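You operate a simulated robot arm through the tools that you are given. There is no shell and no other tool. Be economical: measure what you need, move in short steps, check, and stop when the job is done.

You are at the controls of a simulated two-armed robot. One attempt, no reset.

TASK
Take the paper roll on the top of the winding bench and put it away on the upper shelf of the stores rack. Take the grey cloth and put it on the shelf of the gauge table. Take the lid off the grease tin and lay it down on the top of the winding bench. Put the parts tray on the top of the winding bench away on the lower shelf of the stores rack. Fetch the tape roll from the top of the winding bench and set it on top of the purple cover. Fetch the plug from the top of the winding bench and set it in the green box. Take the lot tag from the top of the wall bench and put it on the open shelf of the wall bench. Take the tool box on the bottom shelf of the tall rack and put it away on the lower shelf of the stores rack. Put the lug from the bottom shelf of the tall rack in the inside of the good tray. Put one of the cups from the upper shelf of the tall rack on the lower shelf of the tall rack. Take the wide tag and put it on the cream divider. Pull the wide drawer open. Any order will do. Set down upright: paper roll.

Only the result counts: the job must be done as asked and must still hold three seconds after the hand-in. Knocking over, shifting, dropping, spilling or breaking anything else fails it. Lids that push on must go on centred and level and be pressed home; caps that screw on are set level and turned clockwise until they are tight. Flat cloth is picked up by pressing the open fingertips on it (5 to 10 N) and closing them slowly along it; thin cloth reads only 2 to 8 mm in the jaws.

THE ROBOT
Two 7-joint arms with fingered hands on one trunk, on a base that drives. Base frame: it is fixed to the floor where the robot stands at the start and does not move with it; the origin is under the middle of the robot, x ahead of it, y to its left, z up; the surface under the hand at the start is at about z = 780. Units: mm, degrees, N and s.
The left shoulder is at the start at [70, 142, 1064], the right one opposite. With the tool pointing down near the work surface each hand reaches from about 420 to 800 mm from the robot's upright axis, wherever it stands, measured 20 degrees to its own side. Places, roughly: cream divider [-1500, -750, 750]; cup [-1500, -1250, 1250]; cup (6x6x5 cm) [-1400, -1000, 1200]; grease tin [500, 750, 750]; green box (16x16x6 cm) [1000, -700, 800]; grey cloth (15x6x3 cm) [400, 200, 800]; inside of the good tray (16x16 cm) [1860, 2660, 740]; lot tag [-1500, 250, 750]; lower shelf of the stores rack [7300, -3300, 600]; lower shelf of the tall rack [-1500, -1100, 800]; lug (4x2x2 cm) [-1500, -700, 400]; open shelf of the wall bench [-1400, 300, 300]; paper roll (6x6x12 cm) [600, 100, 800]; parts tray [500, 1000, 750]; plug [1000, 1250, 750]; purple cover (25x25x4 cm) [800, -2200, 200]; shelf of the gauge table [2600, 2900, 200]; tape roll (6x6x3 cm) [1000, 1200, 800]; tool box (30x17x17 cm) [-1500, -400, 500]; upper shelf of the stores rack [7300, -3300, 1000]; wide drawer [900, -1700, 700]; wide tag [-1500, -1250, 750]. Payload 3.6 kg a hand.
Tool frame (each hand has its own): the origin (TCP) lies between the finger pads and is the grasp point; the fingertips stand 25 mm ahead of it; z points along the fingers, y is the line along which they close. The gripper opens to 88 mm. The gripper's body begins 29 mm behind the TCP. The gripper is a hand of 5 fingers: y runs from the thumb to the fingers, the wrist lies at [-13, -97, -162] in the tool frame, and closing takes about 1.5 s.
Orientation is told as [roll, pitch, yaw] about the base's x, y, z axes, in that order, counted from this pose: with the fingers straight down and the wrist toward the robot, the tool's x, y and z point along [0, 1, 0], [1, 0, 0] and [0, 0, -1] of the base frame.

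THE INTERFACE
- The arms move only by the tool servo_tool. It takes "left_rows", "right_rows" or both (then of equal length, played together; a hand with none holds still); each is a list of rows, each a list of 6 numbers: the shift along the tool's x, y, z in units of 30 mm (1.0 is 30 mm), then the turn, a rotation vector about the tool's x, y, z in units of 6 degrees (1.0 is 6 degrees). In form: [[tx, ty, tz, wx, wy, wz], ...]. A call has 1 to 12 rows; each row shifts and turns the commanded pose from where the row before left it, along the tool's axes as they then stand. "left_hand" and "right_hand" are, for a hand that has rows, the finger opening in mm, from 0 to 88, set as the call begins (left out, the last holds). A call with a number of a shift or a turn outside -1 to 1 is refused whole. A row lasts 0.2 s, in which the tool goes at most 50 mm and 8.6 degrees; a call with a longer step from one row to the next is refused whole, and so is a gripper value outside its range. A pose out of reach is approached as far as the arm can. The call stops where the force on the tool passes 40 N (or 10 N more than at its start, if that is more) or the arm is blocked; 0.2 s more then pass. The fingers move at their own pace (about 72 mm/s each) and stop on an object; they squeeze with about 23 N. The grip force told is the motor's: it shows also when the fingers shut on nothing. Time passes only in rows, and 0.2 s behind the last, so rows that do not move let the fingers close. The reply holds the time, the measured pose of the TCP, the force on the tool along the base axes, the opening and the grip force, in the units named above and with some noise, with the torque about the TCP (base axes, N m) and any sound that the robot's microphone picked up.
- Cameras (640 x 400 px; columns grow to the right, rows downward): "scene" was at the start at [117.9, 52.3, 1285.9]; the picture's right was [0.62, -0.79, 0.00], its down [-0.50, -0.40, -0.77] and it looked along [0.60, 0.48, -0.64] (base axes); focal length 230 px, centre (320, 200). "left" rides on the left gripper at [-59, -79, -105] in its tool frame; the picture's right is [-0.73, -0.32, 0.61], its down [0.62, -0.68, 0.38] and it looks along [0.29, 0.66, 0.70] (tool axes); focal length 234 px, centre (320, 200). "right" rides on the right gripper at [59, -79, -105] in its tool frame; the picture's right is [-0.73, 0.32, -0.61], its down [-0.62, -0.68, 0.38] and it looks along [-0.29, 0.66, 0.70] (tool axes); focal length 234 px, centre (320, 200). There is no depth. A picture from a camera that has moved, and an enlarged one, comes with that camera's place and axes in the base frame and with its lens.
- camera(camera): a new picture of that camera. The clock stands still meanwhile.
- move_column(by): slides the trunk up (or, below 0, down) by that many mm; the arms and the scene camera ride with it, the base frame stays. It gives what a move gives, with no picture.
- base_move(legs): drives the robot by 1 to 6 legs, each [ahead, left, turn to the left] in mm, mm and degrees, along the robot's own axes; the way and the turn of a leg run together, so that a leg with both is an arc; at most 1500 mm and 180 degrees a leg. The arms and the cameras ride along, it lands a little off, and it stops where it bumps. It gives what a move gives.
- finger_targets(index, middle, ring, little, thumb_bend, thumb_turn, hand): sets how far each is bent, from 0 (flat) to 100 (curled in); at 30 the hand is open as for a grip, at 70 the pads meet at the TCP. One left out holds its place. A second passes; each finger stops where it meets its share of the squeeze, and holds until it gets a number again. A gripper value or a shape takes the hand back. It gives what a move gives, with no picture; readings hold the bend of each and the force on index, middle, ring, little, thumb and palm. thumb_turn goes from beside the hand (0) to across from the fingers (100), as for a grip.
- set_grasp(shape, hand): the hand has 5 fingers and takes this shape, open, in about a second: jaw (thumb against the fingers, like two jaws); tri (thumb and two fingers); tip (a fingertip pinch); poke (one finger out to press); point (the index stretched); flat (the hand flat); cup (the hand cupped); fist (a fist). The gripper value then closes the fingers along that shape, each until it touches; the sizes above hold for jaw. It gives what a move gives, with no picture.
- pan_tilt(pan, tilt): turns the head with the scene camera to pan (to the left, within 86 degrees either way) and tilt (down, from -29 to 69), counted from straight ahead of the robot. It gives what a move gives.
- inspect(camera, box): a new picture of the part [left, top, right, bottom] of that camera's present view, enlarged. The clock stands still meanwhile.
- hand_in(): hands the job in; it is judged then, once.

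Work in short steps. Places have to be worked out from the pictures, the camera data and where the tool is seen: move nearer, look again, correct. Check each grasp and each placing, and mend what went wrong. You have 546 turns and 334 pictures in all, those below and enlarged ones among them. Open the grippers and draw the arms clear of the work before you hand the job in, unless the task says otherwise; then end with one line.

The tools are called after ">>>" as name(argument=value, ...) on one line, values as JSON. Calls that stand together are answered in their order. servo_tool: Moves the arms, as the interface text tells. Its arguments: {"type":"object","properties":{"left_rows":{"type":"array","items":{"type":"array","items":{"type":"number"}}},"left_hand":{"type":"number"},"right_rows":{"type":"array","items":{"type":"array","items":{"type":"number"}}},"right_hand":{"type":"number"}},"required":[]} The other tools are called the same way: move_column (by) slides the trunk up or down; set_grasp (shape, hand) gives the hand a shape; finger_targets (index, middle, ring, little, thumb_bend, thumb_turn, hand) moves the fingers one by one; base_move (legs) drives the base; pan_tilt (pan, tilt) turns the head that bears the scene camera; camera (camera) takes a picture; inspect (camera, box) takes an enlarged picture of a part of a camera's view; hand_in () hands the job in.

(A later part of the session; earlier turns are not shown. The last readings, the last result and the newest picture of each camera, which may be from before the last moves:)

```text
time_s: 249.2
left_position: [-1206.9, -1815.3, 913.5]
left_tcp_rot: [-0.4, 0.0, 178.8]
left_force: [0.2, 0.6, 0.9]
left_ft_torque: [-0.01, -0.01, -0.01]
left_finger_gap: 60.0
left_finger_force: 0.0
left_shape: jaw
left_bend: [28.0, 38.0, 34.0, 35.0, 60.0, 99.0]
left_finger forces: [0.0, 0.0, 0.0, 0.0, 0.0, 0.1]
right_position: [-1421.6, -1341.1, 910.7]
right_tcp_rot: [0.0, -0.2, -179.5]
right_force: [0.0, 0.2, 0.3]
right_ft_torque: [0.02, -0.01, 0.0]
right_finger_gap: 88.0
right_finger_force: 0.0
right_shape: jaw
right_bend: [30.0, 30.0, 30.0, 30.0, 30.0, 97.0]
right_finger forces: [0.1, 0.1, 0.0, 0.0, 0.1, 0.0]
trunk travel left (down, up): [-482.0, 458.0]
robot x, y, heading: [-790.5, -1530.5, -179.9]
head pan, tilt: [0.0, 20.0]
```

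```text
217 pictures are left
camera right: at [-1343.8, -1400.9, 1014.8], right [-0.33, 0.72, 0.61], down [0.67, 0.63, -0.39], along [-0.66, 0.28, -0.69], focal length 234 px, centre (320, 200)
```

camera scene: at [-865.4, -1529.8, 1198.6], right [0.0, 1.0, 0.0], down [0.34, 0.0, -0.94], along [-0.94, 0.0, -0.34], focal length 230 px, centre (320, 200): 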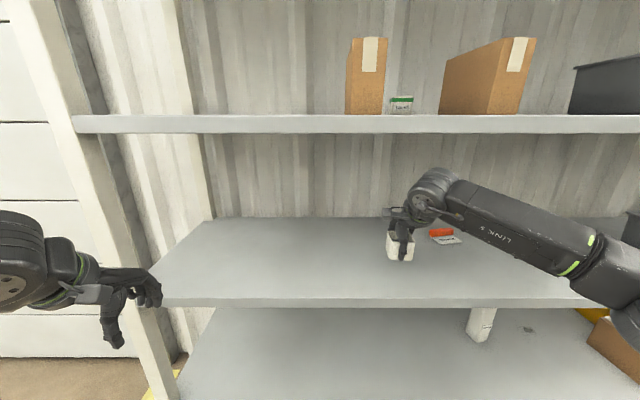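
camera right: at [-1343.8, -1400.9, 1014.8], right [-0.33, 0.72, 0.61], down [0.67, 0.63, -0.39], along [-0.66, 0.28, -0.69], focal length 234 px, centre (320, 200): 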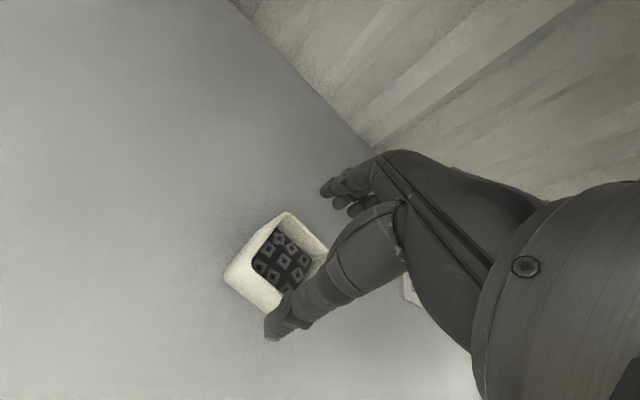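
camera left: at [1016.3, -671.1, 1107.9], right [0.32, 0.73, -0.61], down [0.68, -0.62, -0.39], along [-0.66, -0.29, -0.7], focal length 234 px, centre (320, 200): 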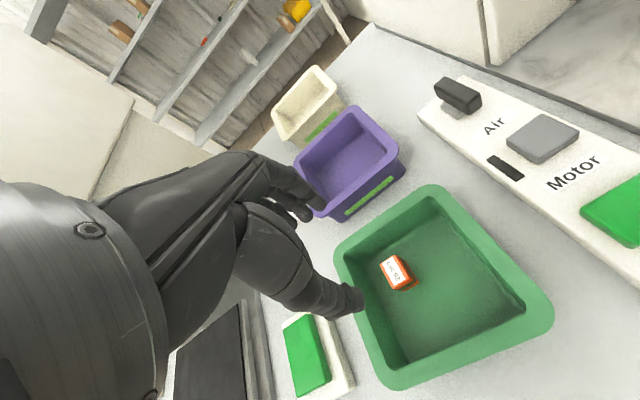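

Cup placed. Back off and shift right to look at the wide tag.

>>> base_move(legs=[[-200, 0, 0], [0, -230, 0]])

>>> pan_tilt(pan=-15, tilt=25)

>>> inspect(camera="scene", box=[260, 150, 420, 250])

>>> camera(camera="right")

```text
time_s: 252.1
left_position: [-1008.4, -1583.9, 915.7]
left_tcp_rot: [-0.4, 0.1, 178.7]
left_force: [0.3, -0.6, 0.1]
left_ft_torque: [0.01, 0.03, -0.03]
left_finger_gap: 59.7
left_finger_force: 0.1
left_shape: jaw
left_bend: [28.0, 38.0, 34.0, 35.0, 60.0, 99.0]
left_finger forces: [0.0, 0.1, 0.0, 0.1, 0.0, 0.0]
right_position: [-1222.7, -1113.6, 911.0]
right_tcp_rot: [0.0, -0.2, -179.7]
right_force: [-0.7, -0.4, -0.3]
right_ft_torque: [0.01, -0.01, 0.0]
right_finger_gap: 87.8
right_finger_force: 0.0
right_shape: jaw
right_bend: [30.0, 30.0, 30.0, 30.0, 30.0, 97.0]
right_finger forces: [0.0, 0.1, 0.0, 0.1, 0.0, 0.1]
trunk travel left (down, up): [-482.0, 458.0]
robot x, y, heading: [-594.3, -1305.0, -180.1]
head pan, tilt: [0.0, 20.0]
```

```text
time_s: 252.8
left_position: [-1009.0, -1585.9, 914.6]
left_tcp_rot: [-0.4, 0.1, 178.7]
left_force: [0.9, 0.3, -0.5]
left_ft_torque: [-0.01, -0.01, 0.02]
left_finger_gap: 59.8
left_finger_force: 0.0
left_shape: jaw
left_bend: [28.0, 38.0, 34.0, 35.0, 60.0, 99.0]
left_finger forces: [0.1, 0.0, 0.0, 0.0, 0.0, 0.0]
right_position: [-1223.0, -1114.7, 911.6]
right_tcp_rot: [0.1, -0.2, -179.6]
right_force: [-0.1, 0.6, -0.3]
right_ft_torque: [0.01, 0.01, -0.01]
right_finger_gap: 88.1
right_finger_force: 0.0
right_shape: jaw
right_bend: [30.0, 30.0, 30.0, 30.0, 30.0, 97.0]
right_finger forces: [0.0, 0.0, 0.0, 0.1, 0.0, 0.0]
trunk travel left (down, up): [-482.0, 458.0]
robot x, y, heading: [-590.3, -1300.8, -179.9]
head pan, tilt: [-15.0, 25.0]
```

```text
4.00 times, centred on (340, 200) of scene
camera zoom: at [-730.9, -1278.1, 1190.7], right [0.26, 0.97, 0.0], down [0.41, -0.11, -0.91], along [-0.88, 0.23, -0.42], focal length 920 px, centre (240, 200)
```

zoom: 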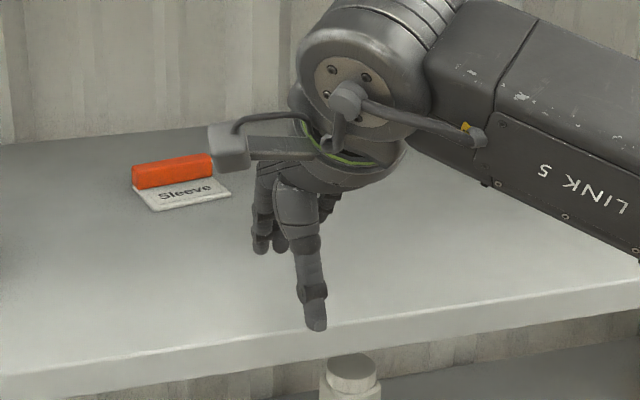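

```text
215 pictures are left
camera right: at [-1144.2, -1171.5, 1014.4], right [-0.33, 0.72, 0.61], down [0.68, 0.63, -0.39], along [-0.66, 0.29, -0.69], focal length 234 px, centre (320, 200)
```

right: 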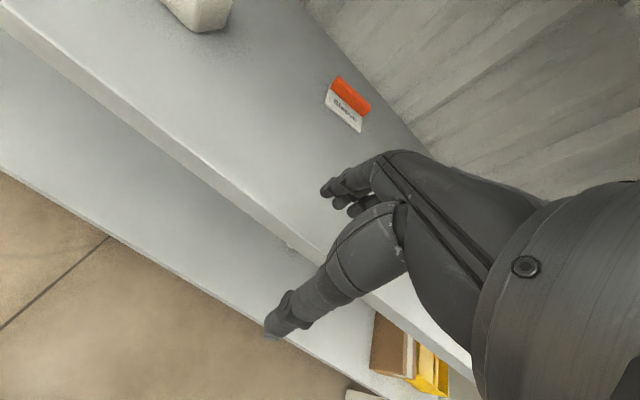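

>>> base_move(legs=[[0, -280, 0]])

>>> camera(camera="scene")

>>> inspect(camera="scene", box=[200, 150, 360, 250])

>>> inspect(camera="right", box=[280, 50, 440, 150])

```text
time_s: 254.8
left_position: [-1009.4, -1305.9, 915.9]
left_tcp_rot: [-0.4, 0.1, 178.7]
left_force: [-0.4, -0.2, 0.8]
left_ft_torque: [-0.03, 0.01, -0.01]
left_finger_gap: 59.6
left_finger_force: 0.0
left_shape: jaw
left_bend: [28.0, 38.0, 34.0, 35.0, 60.0, 99.0]
left_finger forces: [0.1, 0.0, 0.0, 0.0, 0.1, 0.0]
right_position: [-1223.7, -833.7, 910.2]
right_tcp_rot: [0.0, -0.2, -179.6]
right_force: [0.3, 1.1, -0.1]
right_ft_torque: [0.01, 0.01, 0.02]
right_finger_gap: 87.8
right_finger_force: 0.0
right_shape: jaw
right_bend: [30.0, 30.0, 30.0, 30.0, 30.0, 97.0]
right_finger forces: [0.0, 0.0, 0.0, 0.0, 0.0, 0.1]
trunk travel left (down, up): [-482.0, 458.0]
robot x, y, heading: [-591.7, -1021.8, -179.7]
head pan, tilt: [-15.0, 25.0]
```

```text
214 pictures are left
camera scene: at [-731.3, -997.8, 1190.6], right [0.26, 0.97, 0.0], down [0.41, -0.11, -0.91], along [-0.88, 0.23, -0.42], focal length 230 px, centre (320, 200)
```

scene: 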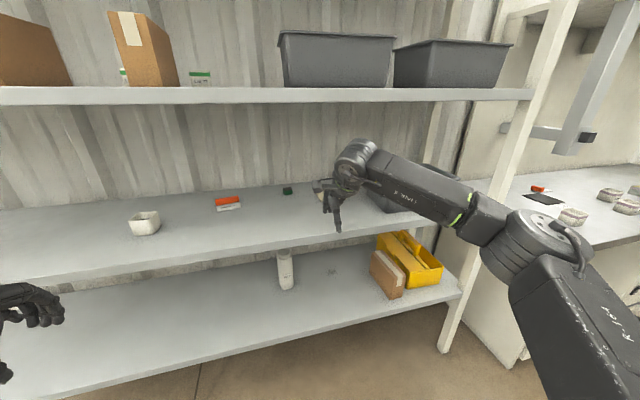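

```text
4.00 times, centred on (280, 200) of scene
camera zoom: at [-731.3, -997.8, 1190.6], right [0.26, 0.97, 0.0], down [0.41, -0.11, -0.91], along [-0.88, 0.23, -0.42], focal length 920 px, centre (480, 200)
```

zoom: 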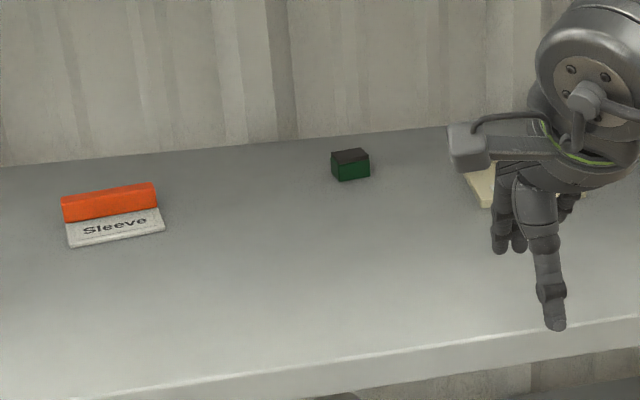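

```text
4.00 times, centred on (360, 100) of right
camera zoom: at [-1144.8, -891.9, 1014.3], right [-0.33, 0.72, 0.61], down [0.68, 0.63, -0.39], along [-0.66, 0.28, -0.69], focal length 937 px, centre (160, 600)
```

zoom: 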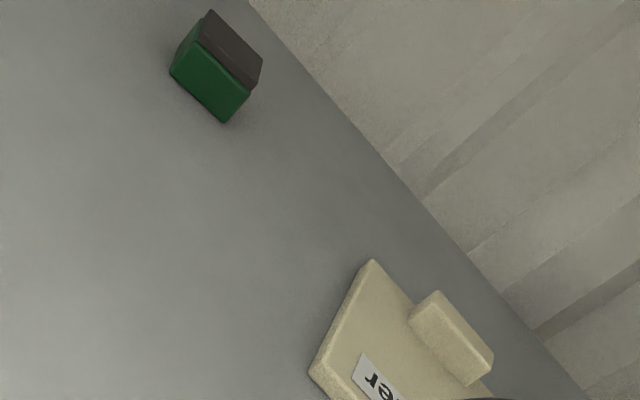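

The "Sleeve" tag with the orange rib must be the wide tag (≈[-1567,-1133]). Approach it with the right hand.

>>> base_move(legs=[[0, 303, 0], [265, 0, 0]])

>>> camera(camera="right")

>>> camera(camera="scene")

```text
time_s: 258.3
left_position: [-1275.1, -1607.6, 916.0]
left_tcp_rot: [-0.4, 0.0, 178.7]
left_force: [0.7, 0.5, -0.3]
left_ft_torque: [0.01, 0.01, 0.0]
left_finger_gap: 59.8
left_finger_force: 0.1
left_shape: jaw
left_bend: [28.0, 38.0, 34.0, 35.0, 60.0, 99.0]
left_finger forces: [0.0, 0.1, 0.0, 0.1, 0.0, 0.0]
right_position: [-1489.5, -1134.3, 910.3]
right_tcp_rot: [0.0, -0.2, -179.6]
right_force: [-0.1, -0.5, 0.5]
right_ft_torque: [-0.01, 0.01, 0.0]
right_finger_gap: 88.0
right_finger_force: 0.0
right_shape: jaw
right_bend: [30.0, 30.0, 30.0, 30.0, 30.0, 97.0]
right_finger forces: [0.0, 0.0, 0.0, 0.0, 0.0, 0.0]
trunk travel left (down, up): [-482.0, 458.0]
robot x, y, heading: [-856.2, -1324.0, -179.6]
head pan, tilt: [-15.0, 25.0]
```

```text
211 pictures are left
camera right: at [-1410.9, -1192.9, 1014.0], right [-0.33, 0.72, 0.61], down [0.68, 0.63, -0.39], along [-0.66, 0.29, -0.69], focal length 234 px, centre (320, 200)
```

right: 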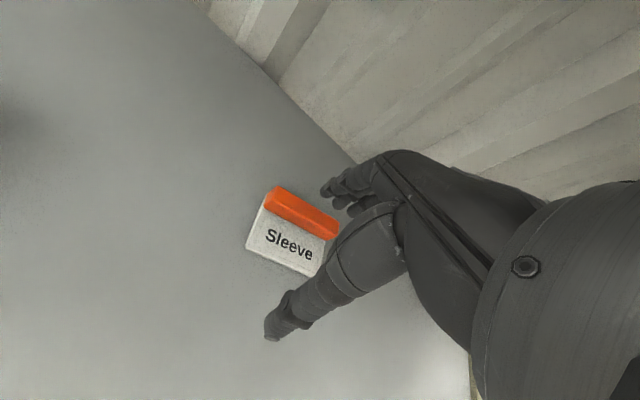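

```text
210 pictures are left
camera scene: at [-997.7, -1299.5, 1190.6], right [0.26, 0.97, 0.0], down [0.41, -0.11, -0.91], along [-0.88, 0.23, -0.42], focal length 230 px, centre (320, 200)
```

scene: 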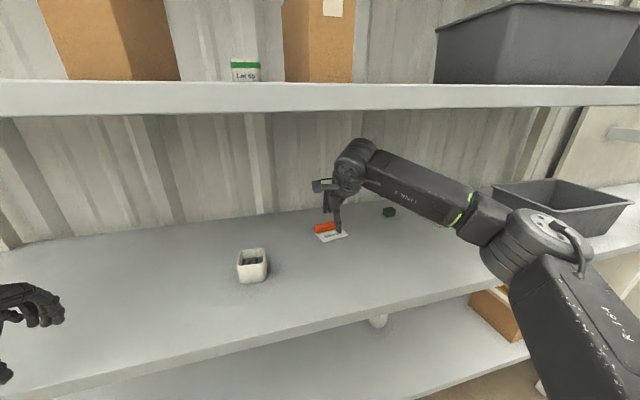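

>>> inspect(camera="right", box=[230, 170, 360, 290])

>>> inspect(camera="scene", box=[290, 190, 400, 260])

```text
3.33 times, centred on (295, 230) of right
camera zoom: at [-1410.9, -1192.9, 1014.0], right [-0.33, 0.72, 0.61], down [0.68, 0.63, -0.39], along [-0.66, 0.29, -0.69], focal length 781 px, centre (403, 100)
```

zoom: 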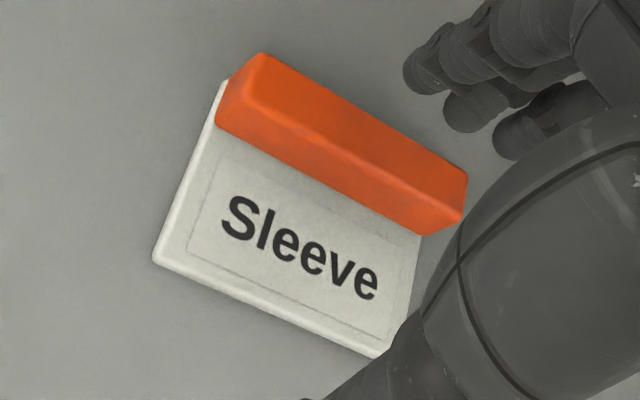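

```text
5.71 times, centred on (345, 225) of scene
camera zoom: at [-997.7, -1299.5, 1190.6], right [0.26, 0.97, 0.0], down [0.41, -0.11, -0.91], along [-0.88, 0.23, -0.42], focal length 1315 px, centre (177, 57)
```

zoom: 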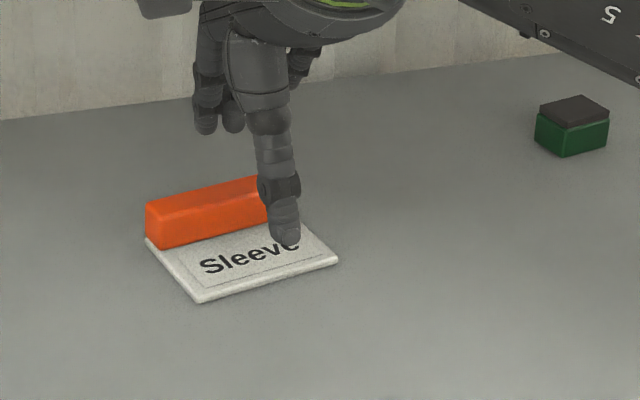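

Tag is rotated ~11.5°, bar centre ≈[-1551,-1132], top ≈852. Rotate and move above it.

>>> servo_tool(right_rows=[[0, 0, 0, 0, 0, -0.96], [0, 0, 0, 0, 0, -0.96], [-0.24, 1, 0, 0, 0, 0], [-0.24, 1, 0, 0, 0, 0]], right_hand=60)

>>> inspect(camera="right", box=[200, 150, 400, 350])

>>> inspect(camera="scene", box=[290, 190, 400, 260])

```text
time_s: 259.3
left_position: [-1274.5, -1607.2, 915.0]
left_tcp_rot: [-0.4, 0.1, 178.6]
left_force: [-0.8, -0.1, -0.4]
left_ft_torque: [0.0, -0.03, -0.01]
left_finger_gap: 60.0
left_finger_force: 0.0
left_shape: jaw
left_bend: [28.0, 38.0, 34.0, 35.0, 60.0, 99.0]
left_finger forces: [0.0, 0.0, 0.1, 0.0, 0.0, 0.0]
right_position: [-1551.2, -1132.4, 909.6]
right_tcp_rot: [-0.1, -0.2, -168.1]
right_force: [-0.1, 0.3, 0.5]
right_ft_torque: [0.01, 0.01, -0.02]
right_finger_gap: 60.2
right_finger_force: 0.1
right_shape: jaw
right_bend: [28.0, 38.0, 34.0, 35.0, 59.0, 99.0]
right_finger forces: [0.0, 0.1, 0.0, 0.0, 0.1, 0.0]
trunk travel left (down, up): [-482.0, 458.0]
robot x, y, heading: [-854.3, -1318.2, -180.2]
head pan, tilt: [-15.0, 25.0]
```

```text
2.00 times, centred on (300, 250) of right
camera zoom: at [-1462.6, -1173.9, 1013.7], right [-0.46, 0.64, 0.61], down [0.54, 0.75, -0.38], along [-0.7, 0.15, -0.69], focal length 468 px, centre (360, 100)
```

zoom: 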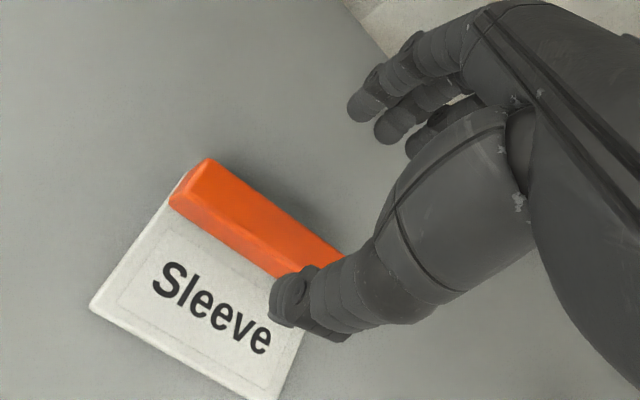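

```text
5.71 times, centred on (345, 225) of scene
camera zoom: at [-997.4, -1299.9, 1190.6], right [0.26, 0.97, 0.0], down [0.41, -0.11, -0.91], along [-0.88, 0.23, -0.42], focal length 1315 px, centre (177, 57)
```

zoom: 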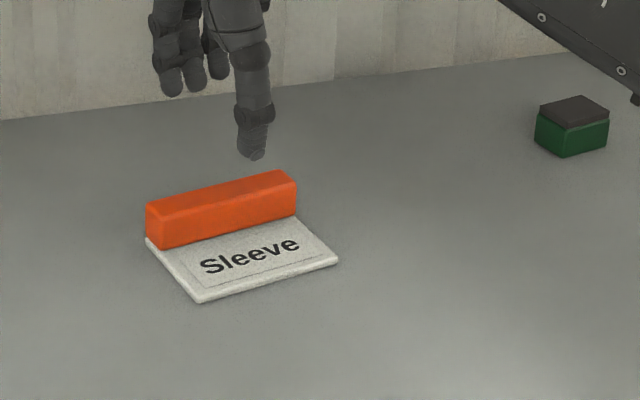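

>>> servo_tool(right_rows=[[0, -0.18, 0.6, 0, 0, 0], [0, 0, 0.6, 0, 0, 0], [0, 0, 0.45, 0, 0, 0]])

>>> inspect(camera="right", box=[200, 150, 400, 350])

>>> inspect(camera="scene", box=[290, 190, 400, 260])

```text
time_s: 260.1
left_position: [-1275.1, -1607.7, 915.8]
left_tcp_rot: [-0.4, 0.1, 178.5]
left_force: [-0.2, -0.4, -0.1]
left_ft_torque: [0.0, 0.03, 0.04]
left_finger_gap: 59.9
left_finger_force: 0.1
left_shape: jaw
left_bend: [28.0, 38.0, 34.0, 35.0, 60.0, 99.0]
left_finger forces: [0.1, 0.0, 0.0, 0.0, 0.1, 0.0]
right_position: [-1545.4, -1132.0, 859.7]
right_tcp_rot: [-0.1, -0.2, -168.1]
right_force: [0.0, -0.3, 0.4]
right_ft_torque: [0.02, 0.01, -0.01]
right_finger_gap: 60.3
right_finger_force: 0.0
right_shape: jaw
right_bend: [28.0, 38.0, 34.0, 35.0, 59.0, 99.0]
right_finger forces: [0.1, 0.0, 0.1, 0.0, 0.0, 0.0]
trunk travel left (down, up): [-482.0, 458.0]
robot x, y, heading: [-860.5, -1323.4, -179.8]
head pan, tilt: [-15.0, 25.0]
```

```text
2.00 times, centred on (300, 250) of right
camera zoom: at [-1457.2, -1173.0, 964.2], right [-0.46, 0.64, 0.61], down [0.54, 0.75, -0.39], along [-0.71, 0.15, -0.69], focal length 468 px, centre (360, 100)
```

zoom: 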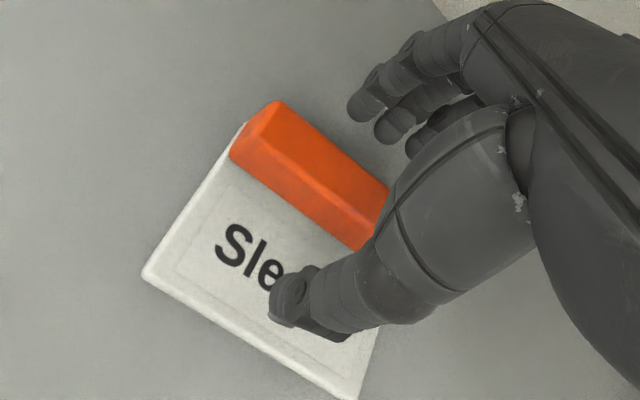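

```text
5.71 times, centred on (345, 225) of scene
camera zoom: at [-997.0, -1299.3, 1190.6], right [0.26, 0.97, 0.0], down [0.41, -0.11, -0.91], along [-0.88, 0.23, -0.42], focal length 1315 px, centre (177, 57)
```

zoom: 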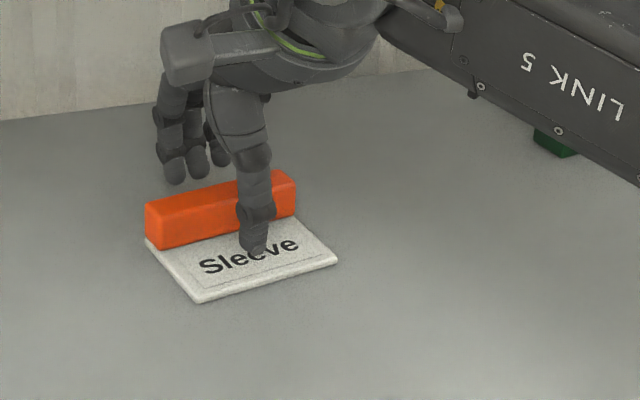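

Fingers straddle the rib, just above the card. Close gently.

>>> servo_tool(right_rows=[[0, 0, 0, 0, 0, 0], [0, 0, 0, 0, 0, 0], [0, 0, 0, 0, 0, 0], [0, 0, 0, 0, 0, 0], [0, 0, 0, 0, 0, 0], [0, 0, 0, 0, 0, 0], [0, 0, 0, 0, 0, 0]], right_hand=0)

>>> servo_tool(right_rows=[[0, 0, -0.3, 0, 0, 0], [0, 0, -0.6, 0, 0, 0], [0, 0, -0.8, 0, 0, 0]])

>>> inspect(camera="right", box=[200, 150, 400, 350])

>>> inspect(camera="scene", box=[290, 190, 400, 260])

```text
time_s: 261.7
left_position: [-1274.1, -1607.0, 915.0]
left_tcp_rot: [-0.5, 0.1, 178.6]
left_force: [-0.1, -0.1, -0.4]
left_ft_torque: [0.01, -0.03, 0.02]
left_finger_gap: 59.6
left_finger_force: 0.0
left_shape: jaw
left_bend: [28.0, 38.0, 34.0, 35.0, 60.0, 99.0]
left_finger forces: [0.0, 0.0, 0.1, 0.0, 0.0, 0.0]
right_position: [-1545.6, -1131.8, 860.4]
right_tcp_rot: [0.1, -0.2, -168.1]
right_force: [-0.4, 0.3, 0.2]
right_ft_torque: [-0.01, -0.02, 0.0]
right_finger_gap: 13.5
right_finger_force: 22.7
right_shape: jaw
right_bend: [73.0, 62.0, 63.0, 69.0, 75.0, 100.0]
right_finger forces: [12.8, 5.7, 2.3, 0.0, 20.9, 0.0]
trunk travel left (down, up): [-482.0, 458.0]
robot x, y, heading: [-857.5, -1324.8, -179.9]
head pan, tilt: [-15.0, 25.0]
```

```text
time_s: 262.5
left_position: [-1274.1, -1607.4, 914.8]
left_tcp_rot: [-0.4, 0.0, 178.6]
left_force: [0.3, -1.0, -0.6]
left_ft_torque: [-0.01, 0.03, 0.03]
left_finger_gap: 59.7
left_finger_force: 0.1
left_shape: jaw
left_bend: [28.0, 38.0, 34.0, 35.0, 60.0, 99.0]
left_finger forces: [0.0, 0.0, 0.1, 0.0, 0.0, 0.1]
right_position: [-1544.5, -1131.5, 911.9]
right_tcp_rot: [0.0, -0.2, -168.1]
right_force: [0.7, 0.7, 0.0]
right_ft_torque: [-0.02, 0.02, 0.02]
right_finger_gap: 13.4
right_finger_force: 22.6
right_shape: jaw
right_bend: [73.0, 62.0, 63.0, 69.0, 75.0, 100.0]
right_finger forces: [13.0, 5.5, 2.3, 0.0, 20.8, 0.0]
trunk travel left (down, up): [-482.0, 458.0]
robot x, y, heading: [-855.0, -1320.5, -179.9]
head pan, tilt: [-15.0, 25.0]
```

```text
2.00 times, centred on (300, 250) of right
camera zoom: at [-1456.4, -1173.3, 1016.7], right [-0.46, 0.64, 0.61], down [0.54, 0.75, -0.39], along [-0.7, 0.15, -0.69], focal length 468 px, centre (360, 100)
```

zoom: 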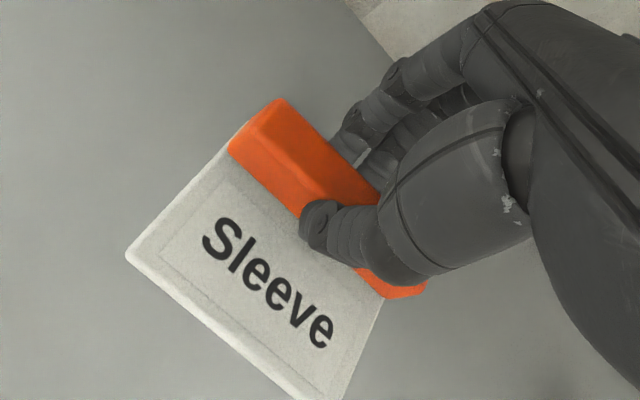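

```text
5.71 times, centred on (345, 225) of scene
camera zoom: at [-996.6, -1299.8, 1190.7], right [0.26, 0.97, 0.0], down [0.41, -0.11, -0.91], along [-0.88, 0.23, -0.42], focal length 1315 px, centre (177, 57)
```

zoom: 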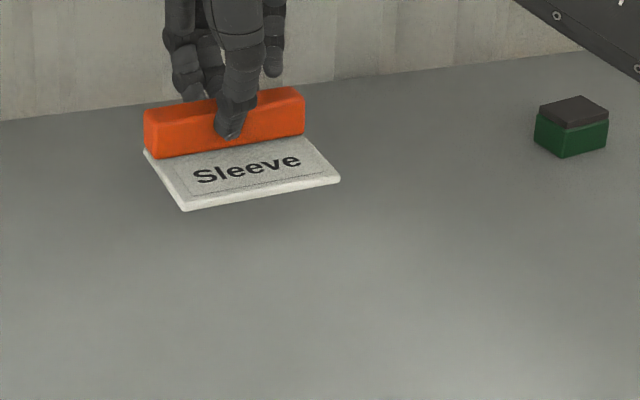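

Tag is held level. Back out, shift right toward the divider and straighten the yaw.

>>> servo_tool(right_rows=[[0, 0, -0.9, 0, 0, 0], [0, -0.9, 0, 0, 0, 0.96], [0, -0.9, 0, 0, 0, 0.96]])

>>> base_move(legs=[[-180, 0, 0], [0, -400, 0]])

>>> camera(camera="scene")

>>> camera(camera="right")

```text
time_s: 263.3
left_position: [-1273.6, -1607.1, 916.9]
left_tcp_rot: [-0.4, 0.0, 178.6]
left_force: [0.5, 0.5, -0.6]
left_ft_torque: [0.03, 0.0, 0.0]
left_finger_gap: 60.0
left_finger_force: 0.0
left_shape: jaw
left_bend: [28.0, 38.0, 34.0, 35.0, 60.0, 99.0]
left_finger forces: [0.1, 0.0, 0.0, 0.0, 0.0, 0.1]
right_position: [-1490.1, -1122.9, 938.6]
right_tcp_rot: [0.0, -0.3, -179.7]
right_force: [0.2, 0.2, -1.0]
right_ft_torque: [0.04, -0.02, -0.04]
right_finger_gap: 13.5
right_finger_force: 22.7
right_shape: jaw
right_bend: [73.0, 62.0, 63.0, 69.0, 75.0, 100.0]
right_finger forces: [13.0, 5.4, 2.3, 0.0, 20.9, 0.0]
trunk travel left (down, up): [-482.0, 458.0]
robot x, y, heading: [-858.9, -1317.5, -179.9]
head pan, tilt: [-15.0, 25.0]
```

```text
time_s: 266.9
left_position: [-1093.6, -1206.4, 915.8]
left_tcp_rot: [-0.3, 0.1, 178.8]
left_force: [1.3, -0.1, -0.5]
left_ft_torque: [-0.03, -0.01, 0.0]
left_finger_gap: 59.5
left_finger_force: 0.0
left_shape: jaw
left_bend: [28.0, 38.0, 34.0, 35.0, 60.0, 99.0]
left_finger forces: [0.1, 0.0, 0.1, 0.0, 0.0, 0.1]
right_position: [-1313.8, -723.7, 938.1]
right_tcp_rot: [0.0, -0.2, -179.5]
right_force: [0.0, -0.3, -0.7]
right_ft_torque: [0.0, 0.01, 0.02]
right_finger_gap: 13.5
right_finger_force: 23.4
right_shape: jaw
right_bend: [73.0, 62.0, 63.0, 69.0, 75.0, 100.0]
right_finger forces: [13.0, 5.5, 2.2, 0.1, 21.0, 0.0]
trunk travel left (down, up): [-482.0, 458.0]
robot x, y, heading: [-681.4, -916.8, -179.7]
head pan, tilt: [-15.0, 25.0]
```

```text
201 pictures are left
camera scene: at [-817.8, -897.8, 1190.6], right [0.25, 0.97, 0.0], down [0.41, -0.11, -0.91], along [-0.88, 0.23, -0.42], focal length 230 px, centre (320, 200)
```

scene: 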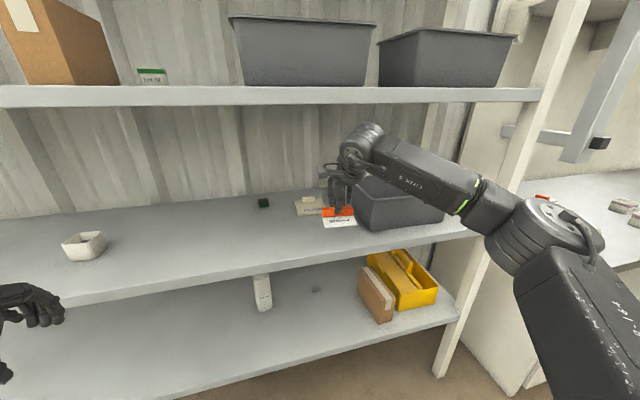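

```text
200 pictures are left
camera right: at [-1234.6, -781.6, 1042.2], right [-0.33, 0.72, 0.61], down [0.67, 0.63, -0.39], along [-0.66, 0.28, -0.69], focal length 234 px, centre (320, 200)
```

right: 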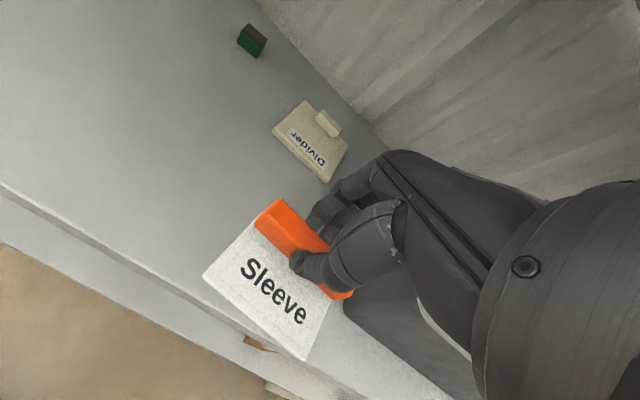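

>>> inspect(camera="right", box=[240, 70, 380, 200])

>>> inspect(camera="scene", box=[270, 170, 400, 250])

```text
3.08 times, centred on (310, 135) of right
camera zoom: at [-1234.6, -781.6, 1042.2], right [-0.33, 0.72, 0.61], down [0.67, 0.63, -0.39], along [-0.66, 0.28, -0.69], focal length 720 px, centre (351, 400)
```

zoom: 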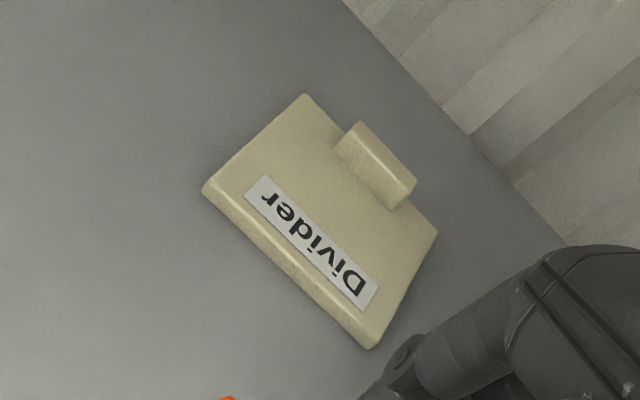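

```text
4.92 times, centred on (335, 210) of scene
camera zoom: at [-817.8, -897.8, 1190.6], right [0.25, 0.97, 0.0], down [0.41, -0.11, -0.91], along [-0.88, 0.23, -0.42], focal length 1133 px, centre (246, 151)
```

zoom: 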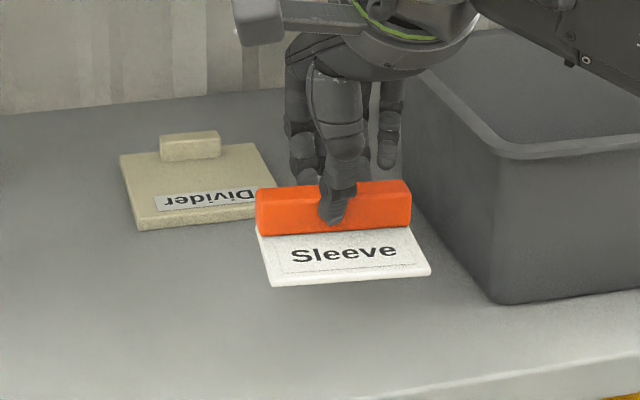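

Divider plate: x −1474…−1581, y −798…−694, knob at its back edge. Drive in so the tag lands in front of the knob.

>>> base_move(legs=[[205, 22, 0]])

>>> camera(camera="right")

>>> camera(camera="scene")

```text
time_s: 268.6
left_position: [-1300.3, -1230.1, 915.4]
left_tcp_rot: [-0.4, 0.1, 178.8]
left_force: [0.3, 0.1, 0.0]
left_ft_torque: [-0.04, 0.0, -0.02]
left_finger_gap: 60.1
left_finger_force: 0.1
left_shape: jaw
left_bend: [28.0, 38.0, 34.0, 35.0, 60.0, 99.0]
left_finger forces: [0.1, 0.1, 0.0, 0.0, 0.0, 0.0]
right_position: [-1519.9, -746.1, 937.2]
right_tcp_rot: [-0.1, -0.3, -179.4]
right_force: [0.4, 0.5, -0.2]
right_ft_torque: [0.02, 0.0, 0.0]
right_finger_gap: 13.6
right_finger_force: 22.6
right_shape: jaw
right_bend: [73.0, 62.0, 63.0, 69.0, 75.0, 100.0]
right_finger forces: [13.0, 5.4, 2.3, 0.0, 21.0, 0.0]
trunk travel left (down, up): [-482.0, 458.0]
robot x, y, heading: [-887.3, -943.0, -179.8]
head pan, tilt: [-15.0, 25.0]
```

```text
197 pictures are left
camera right: at [-1440.2, -804.7, 1041.9], right [-0.33, 0.72, 0.61], down [0.67, 0.63, -0.39], along [-0.66, 0.28, -0.69], focal length 234 px, centre (320, 200)
```

right: 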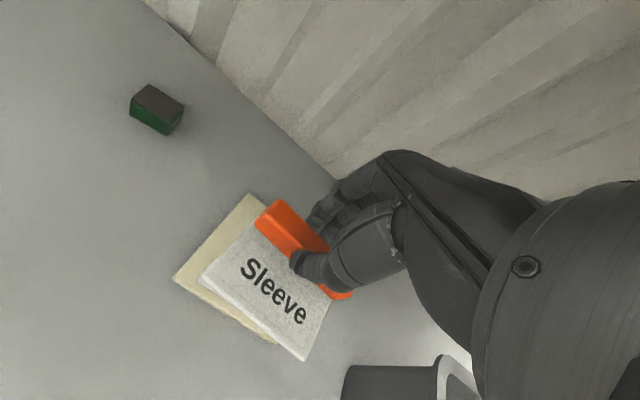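

```text
196 pictures are left
camera scene: at [-1023.6, -921.2, 1190.5], right [0.26, 0.97, 0.0], down [0.41, -0.11, -0.91], along [-0.88, 0.23, -0.42], focal length 230 px, centre (320, 200)
```

scene: 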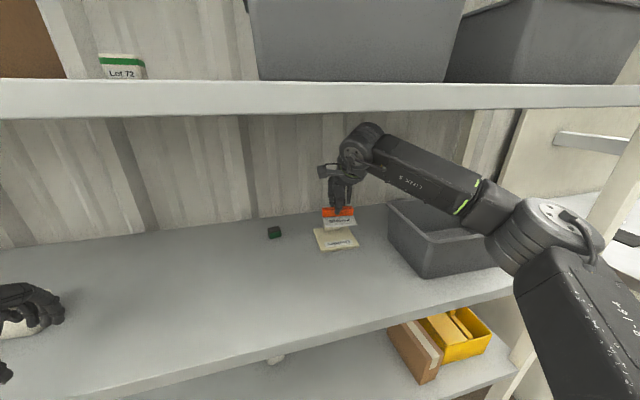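

Lower the tag onto the divider.

>>> servo_tool(right_rows=[[0, 0.15, 0.8, 0, 0, 0], [0, 0, 0.8, 0, 0, 0], [0, 0, 0.4, 0, 0, 0]])

>>> inspect(camera="right", box=[150, 170, 390, 380])

>>> inspect(camera="scene", box=[290, 180, 390, 260])

```text
time_s: 269.4
left_position: [-1299.5, -1229.4, 914.1]
left_tcp_rot: [-0.5, 0.2, 178.9]
left_force: [0.0, 0.1, 0.1]
left_ft_torque: [0.01, -0.01, 0.02]
left_finger_gap: 60.0
left_finger_force: 0.1
left_shape: jaw
left_bend: [28.0, 38.0, 34.0, 35.0, 60.0, 99.0]
left_finger forces: [0.0, 0.0, 0.0, 0.1, 0.0, 0.1]
right_position: [-1522.2, -746.6, 878.5]
right_tcp_rot: [0.0, -0.2, -179.5]
right_force: [0.3, 0.2, -0.6]
right_ft_torque: [-0.02, -0.01, 0.0]
right_finger_gap: 13.5
right_finger_force: 22.7
right_shape: jaw
right_bend: [73.0, 62.0, 64.0, 69.0, 75.0, 100.0]
right_finger forces: [13.0, 5.4, 2.4, 0.0, 20.9, 0.1]
trunk travel left (down, up): [-482.0, 458.0]
robot x, y, heading: [-886.0, -944.6, -179.9]
head pan, tilt: [-15.0, 25.0]
```

```text
1.90 times, centred on (270, 275) of right
camera zoom: at [-1443.7, -804.6, 982.6], right [-0.33, 0.72, 0.61], down [0.67, 0.63, -0.39], along [-0.66, 0.28, -0.69], focal length 446 px, centre (415, 57)
```

zoom: 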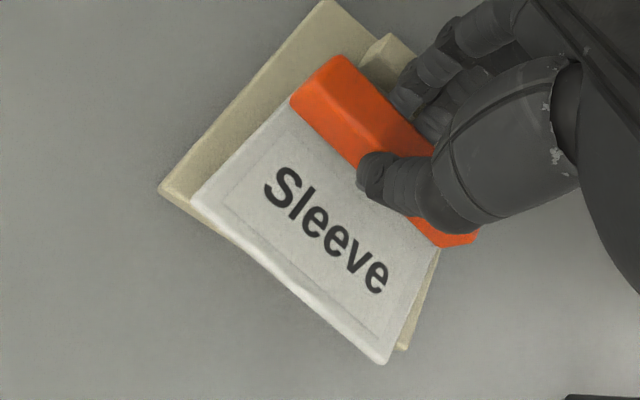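

```text
5.00 times, centred on (340, 220) of scene
camera zoom: at [-1022.7, -921.0, 1190.7], right [0.26, 0.97, 0.0], down [0.41, -0.11, -0.91], along [-0.88, 0.23, -0.42], focal length 1151 px, centre (220, 100)
```

zoom: 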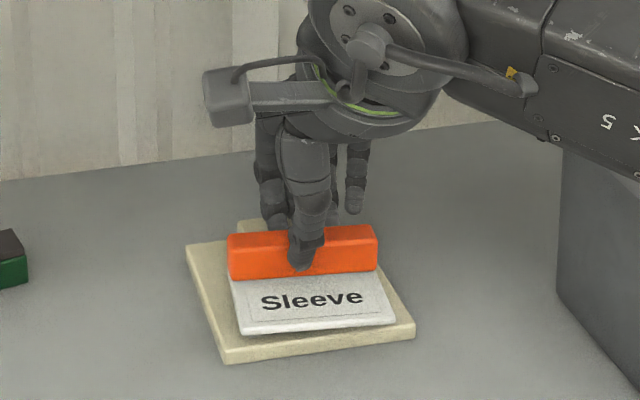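

>>> servo_tool(right_rows=[[0.27, 0, 0, 0, 0, 0], [0, 0, 0.13, 0, 0, 0], [0, 0, 0.13, 0, 0, 0]])

>>> servo_tool(right_rows=[[0, 0, 0.1, 0, 0, 0], [0, 0, 0.05, 0, 0, 0]])

```text
time_s: 270.2
left_position: [-1299.5, -1229.8, 915.4]
left_tcp_rot: [-0.4, 0.1, 178.8]
left_force: [0.3, -0.5, 1.0]
left_ft_torque: [0.0, -0.03, -0.02]
left_finger_gap: 59.7
left_finger_force: 0.0
left_shape: jaw
left_bend: [28.0, 38.0, 34.0, 35.0, 60.0, 99.0]
left_finger forces: [0.1, 0.0, 0.1, 0.1, 0.0, 0.0]
right_position: [-1522.5, -755.7, 870.7]
right_tcp_rot: [0.0, -0.2, -179.5]
right_force: [1.2, -0.4, 0.4]
right_ft_torque: [-0.01, -0.02, 0.0]
right_finger_gap: 13.2
right_finger_force: 23.2
right_shape: jaw
right_bend: [73.0, 62.0, 64.0, 69.0, 75.0, 100.0]
right_finger forces: [13.2, 5.3, 2.3, 0.0, 20.9, 0.0]
trunk travel left (down, up): [-482.0, 458.0]
robot x, y, heading: [-883.8, -944.3, -179.8]
head pan, tilt: [-15.0, 25.0]
```

```text
time_s: 270.8
left_position: [-1298.7, -1228.7, 915.5]
left_tcp_rot: [-0.4, 0.0, 178.8]
left_force: [0.2, 0.0, -0.4]
left_ft_torque: [0.0, -0.02, -0.02]
left_finger_gap: 59.8
left_finger_force: 0.1
left_shape: jaw
left_bend: [28.0, 38.0, 34.0, 35.0, 60.0, 99.0]
left_finger forces: [0.0, 0.0, 0.1, 0.0, 0.0, 0.0]
right_position: [-1522.0, -755.4, 868.8]
right_tcp_rot: [0.0, -0.6, -179.4]
right_force: [-3.0, 0.8, 15.1]
right_ft_torque: [0.01, 0.11, 0.03]
right_finger_gap: 14.4
right_finger_force: 22.9
right_shape: jaw
right_bend: [73.0, 62.0, 64.0, 69.0, 75.0, 100.0]
right_finger forces: [15.1, 7.6, 3.4, 0.0, 22.6, 0.0]
trunk travel left (down, up): [-482.0, 458.0]
robot x, y, heading: [-883.5, -942.4, -179.8]
head pan, tilt: [-15.0, 25.0]
```

Contact. Open a little and rise straight up.

>>> servo_tool(right_rows=[[0, 0, -0.05, 0, 0, 0], [0, 0, 0, 0, 0, 0], [0, 0, 0, 0, 0, 0], [0, 0, 0, 0, 0, 0], [0, 0, -0.5, 0, 0, 0], [0, 0, -0.8, 0, 0, 0], [0, 0, -0.9, 0, 0, 0]], right_hand=38)

>>> inspect(camera="right", box=[150, 150, 390, 380])

>>> inspect(camera="scene", box=[290, 180, 390, 260])

```text
time_s: 272.4
left_position: [-1299.9, -1229.4, 915.9]
left_tcp_rot: [-0.4, 0.0, 178.8]
left_force: [0.5, -0.2, -0.6]
left_ft_torque: [0.0, 0.03, 0.03]
left_finger_gap: 59.8
left_finger_force: 0.1
left_shape: jaw
left_bend: [28.0, 38.0, 34.0, 35.0, 60.0, 99.0]
left_finger forces: [0.1, 0.0, 0.0, 0.1, 0.0, 0.0]
right_position: [-1522.2, -755.4, 934.8]
right_tcp_rot: [0.0, -0.2, -179.5]
right_force: [-0.4, -0.5, 1.0]
right_ft_torque: [-0.04, -0.02, -0.01]
right_finger_gap: 37.9
right_finger_force: 0.1
right_shape: jaw
right_bend: [74.0, 47.0, 44.0, 43.0, 72.0, 100.0]
right_finger forces: [0.0, 0.1, 0.1, 0.0, 0.0, 0.1]
trunk travel left (down, up): [-482.0, 458.0]
robot x, y, heading: [-883.8, -943.8, -179.8]
head pan, tilt: [-15.0, 25.0]
```

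```text
1.74 times, centred on (270, 265) of right
camera zoom: at [-1443.1, -813.5, 1038.5], right [-0.33, 0.72, 0.61], down [0.67, 0.63, -0.39], along [-0.66, 0.28, -0.69], focal length 407 px, centre (407, 87)
```

zoom: 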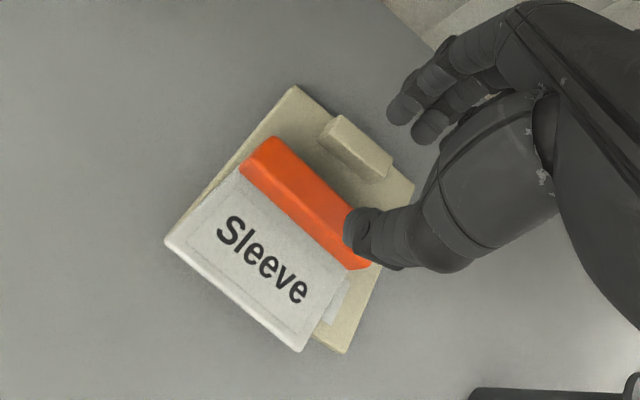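

```text
5.00 times, centred on (340, 220) of scene
camera zoom: at [-1022.1, -921.5, 1190.7], right [0.26, 0.97, 0.0], down [0.41, -0.11, -0.91], along [-0.88, 0.23, -0.42], focal length 1151 px, centre (220, 100)
```

zoom: 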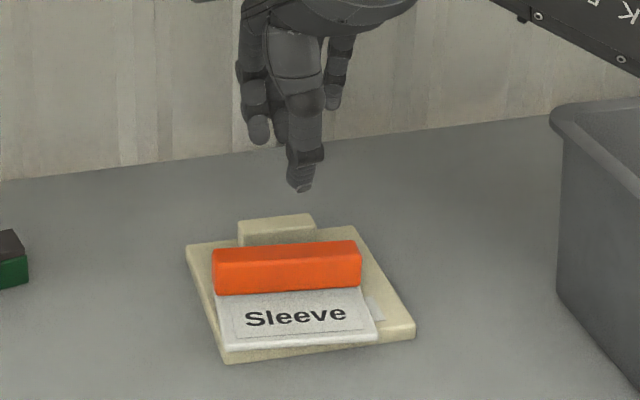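

Wide tag rests on the divider. Back out and go to the wall bench.

>>> base_move(legs=[[-330, 0, 0], [0, -1050, 0]])

>>> pan_tilt(pan=0, tilt=30)

>>> camera(camera="scene")

```text
time_s: 279.6
left_position: [-970.8, -168.6, 915.9]
left_tcp_rot: [-0.2, 0.0, 177.9]
left_force: [-0.2, -0.1, 0.2]
left_ft_torque: [-0.04, 0.02, 0.02]
left_finger_gap: 59.6
left_finger_force: 0.1
left_shape: jaw
left_bend: [28.0, 38.0, 34.0, 35.0, 60.0, 99.0]
left_finger forces: [0.0, 0.0, 0.0, 0.0, 0.0, 0.0]
right_position: [-1185.3, 308.5, 933.9]
right_tcp_rot: [0.0, -0.2, 179.6]
right_force: [0.2, 0.7, 0.2]
right_ft_torque: [-0.01, 0.01, -0.01]
right_finger_gap: 37.8
right_finger_force: 0.2
right_shape: jaw
right_bend: [74.0, 47.0, 44.0, 43.0, 72.0, 100.0]
right_finger forces: [0.0, 0.1, 0.0, 0.0, 0.1, 0.0]
trunk travel left (down, up): [-482.0, 458.0]
robot x, y, heading: [-552.3, 108.1, 179.2]
head pan, tilt: [-15.0, 25.0]
```

```text
time_s: 280.3
left_position: [-970.7, -169.5, 914.8]
left_tcp_rot: [-0.4, 0.0, 177.9]
left_force: [1.5, -0.9, -0.4]
left_ft_torque: [-0.01, 0.0, 0.01]
left_finger_gap: 60.0
left_finger_force: 0.0
left_shape: jaw
left_bend: [28.0, 38.0, 34.0, 35.0, 60.0, 99.0]
left_finger forces: [0.0, 0.0, 0.1, 0.0, 0.0, 0.1]
right_position: [-1185.4, 308.8, 933.0]
right_tcp_rot: [0.0, -0.2, 179.5]
right_force: [0.0, 1.2, -1.4]
right_ft_torque: [0.0, -0.02, 0.0]
right_finger_gap: 37.7
right_finger_force: 0.1
right_shape: jaw
right_bend: [74.0, 47.0, 44.0, 43.0, 72.0, 100.0]
right_finger forces: [0.0, 0.0, 0.0, 0.0, 0.0, 0.0]
trunk travel left (down, up): [-482.0, 458.0]
robot x, y, heading: [-553.7, 108.0, 179.3]
head pan, tilt: [0.0, 30.0]
```

```text
191 pictures are left
camera scene: at [-690.1, 110.7, 1182.7], right [0.01, 1.0, 0.0], down [0.5, -0.01, -0.87], along [-0.87, 0.01, -0.5], focal length 230 px, centre (320, 200)
```

scene: 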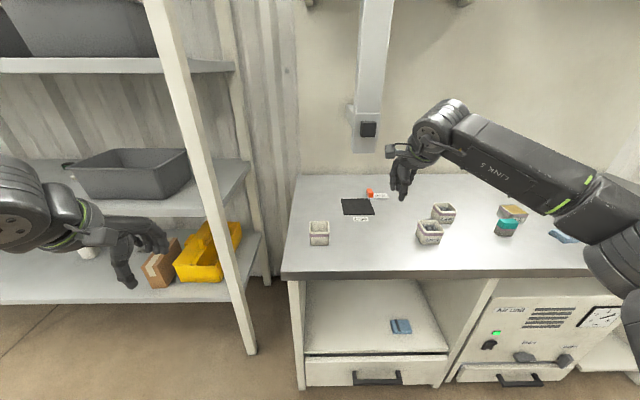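

>>> inspect(camera="scene", box=[290, 170, 450, 260])

>>> inspect(camera="right", box=[160, 0, 480, 200])

```text
4.00 times, centred on (370, 215) of scene
camera zoom: at [-690.1, 110.7, 1182.7], right [0.01, 1.0, 0.0], down [0.5, -0.01, -0.87], along [-0.87, 0.01, -0.5], focal length 920 px, centre (120, 140)
```

zoom: 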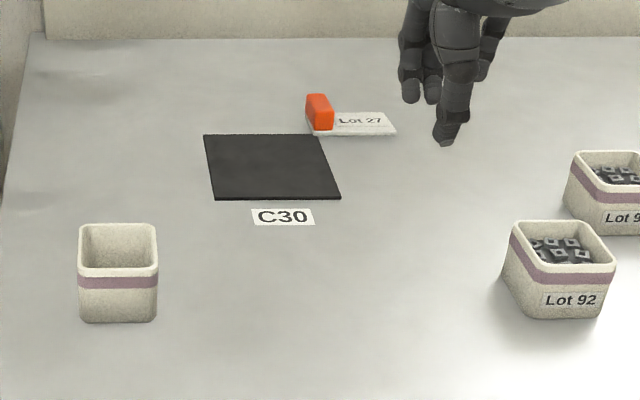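

```text
2.00 times, centred on (320, 100) of right
camera zoom: at [-1107.6, 248.9, 1037.8], right [-0.32, 0.73, 0.61], down [0.68, 0.62, -0.39], along [-0.66, 0.29, -0.69], focal length 468 px, centre (320, 400)
```

zoom: 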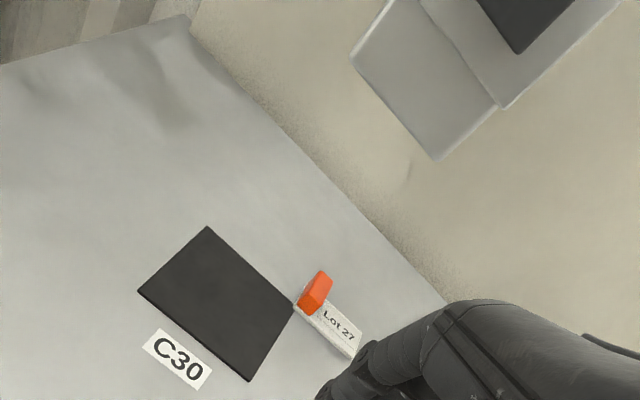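

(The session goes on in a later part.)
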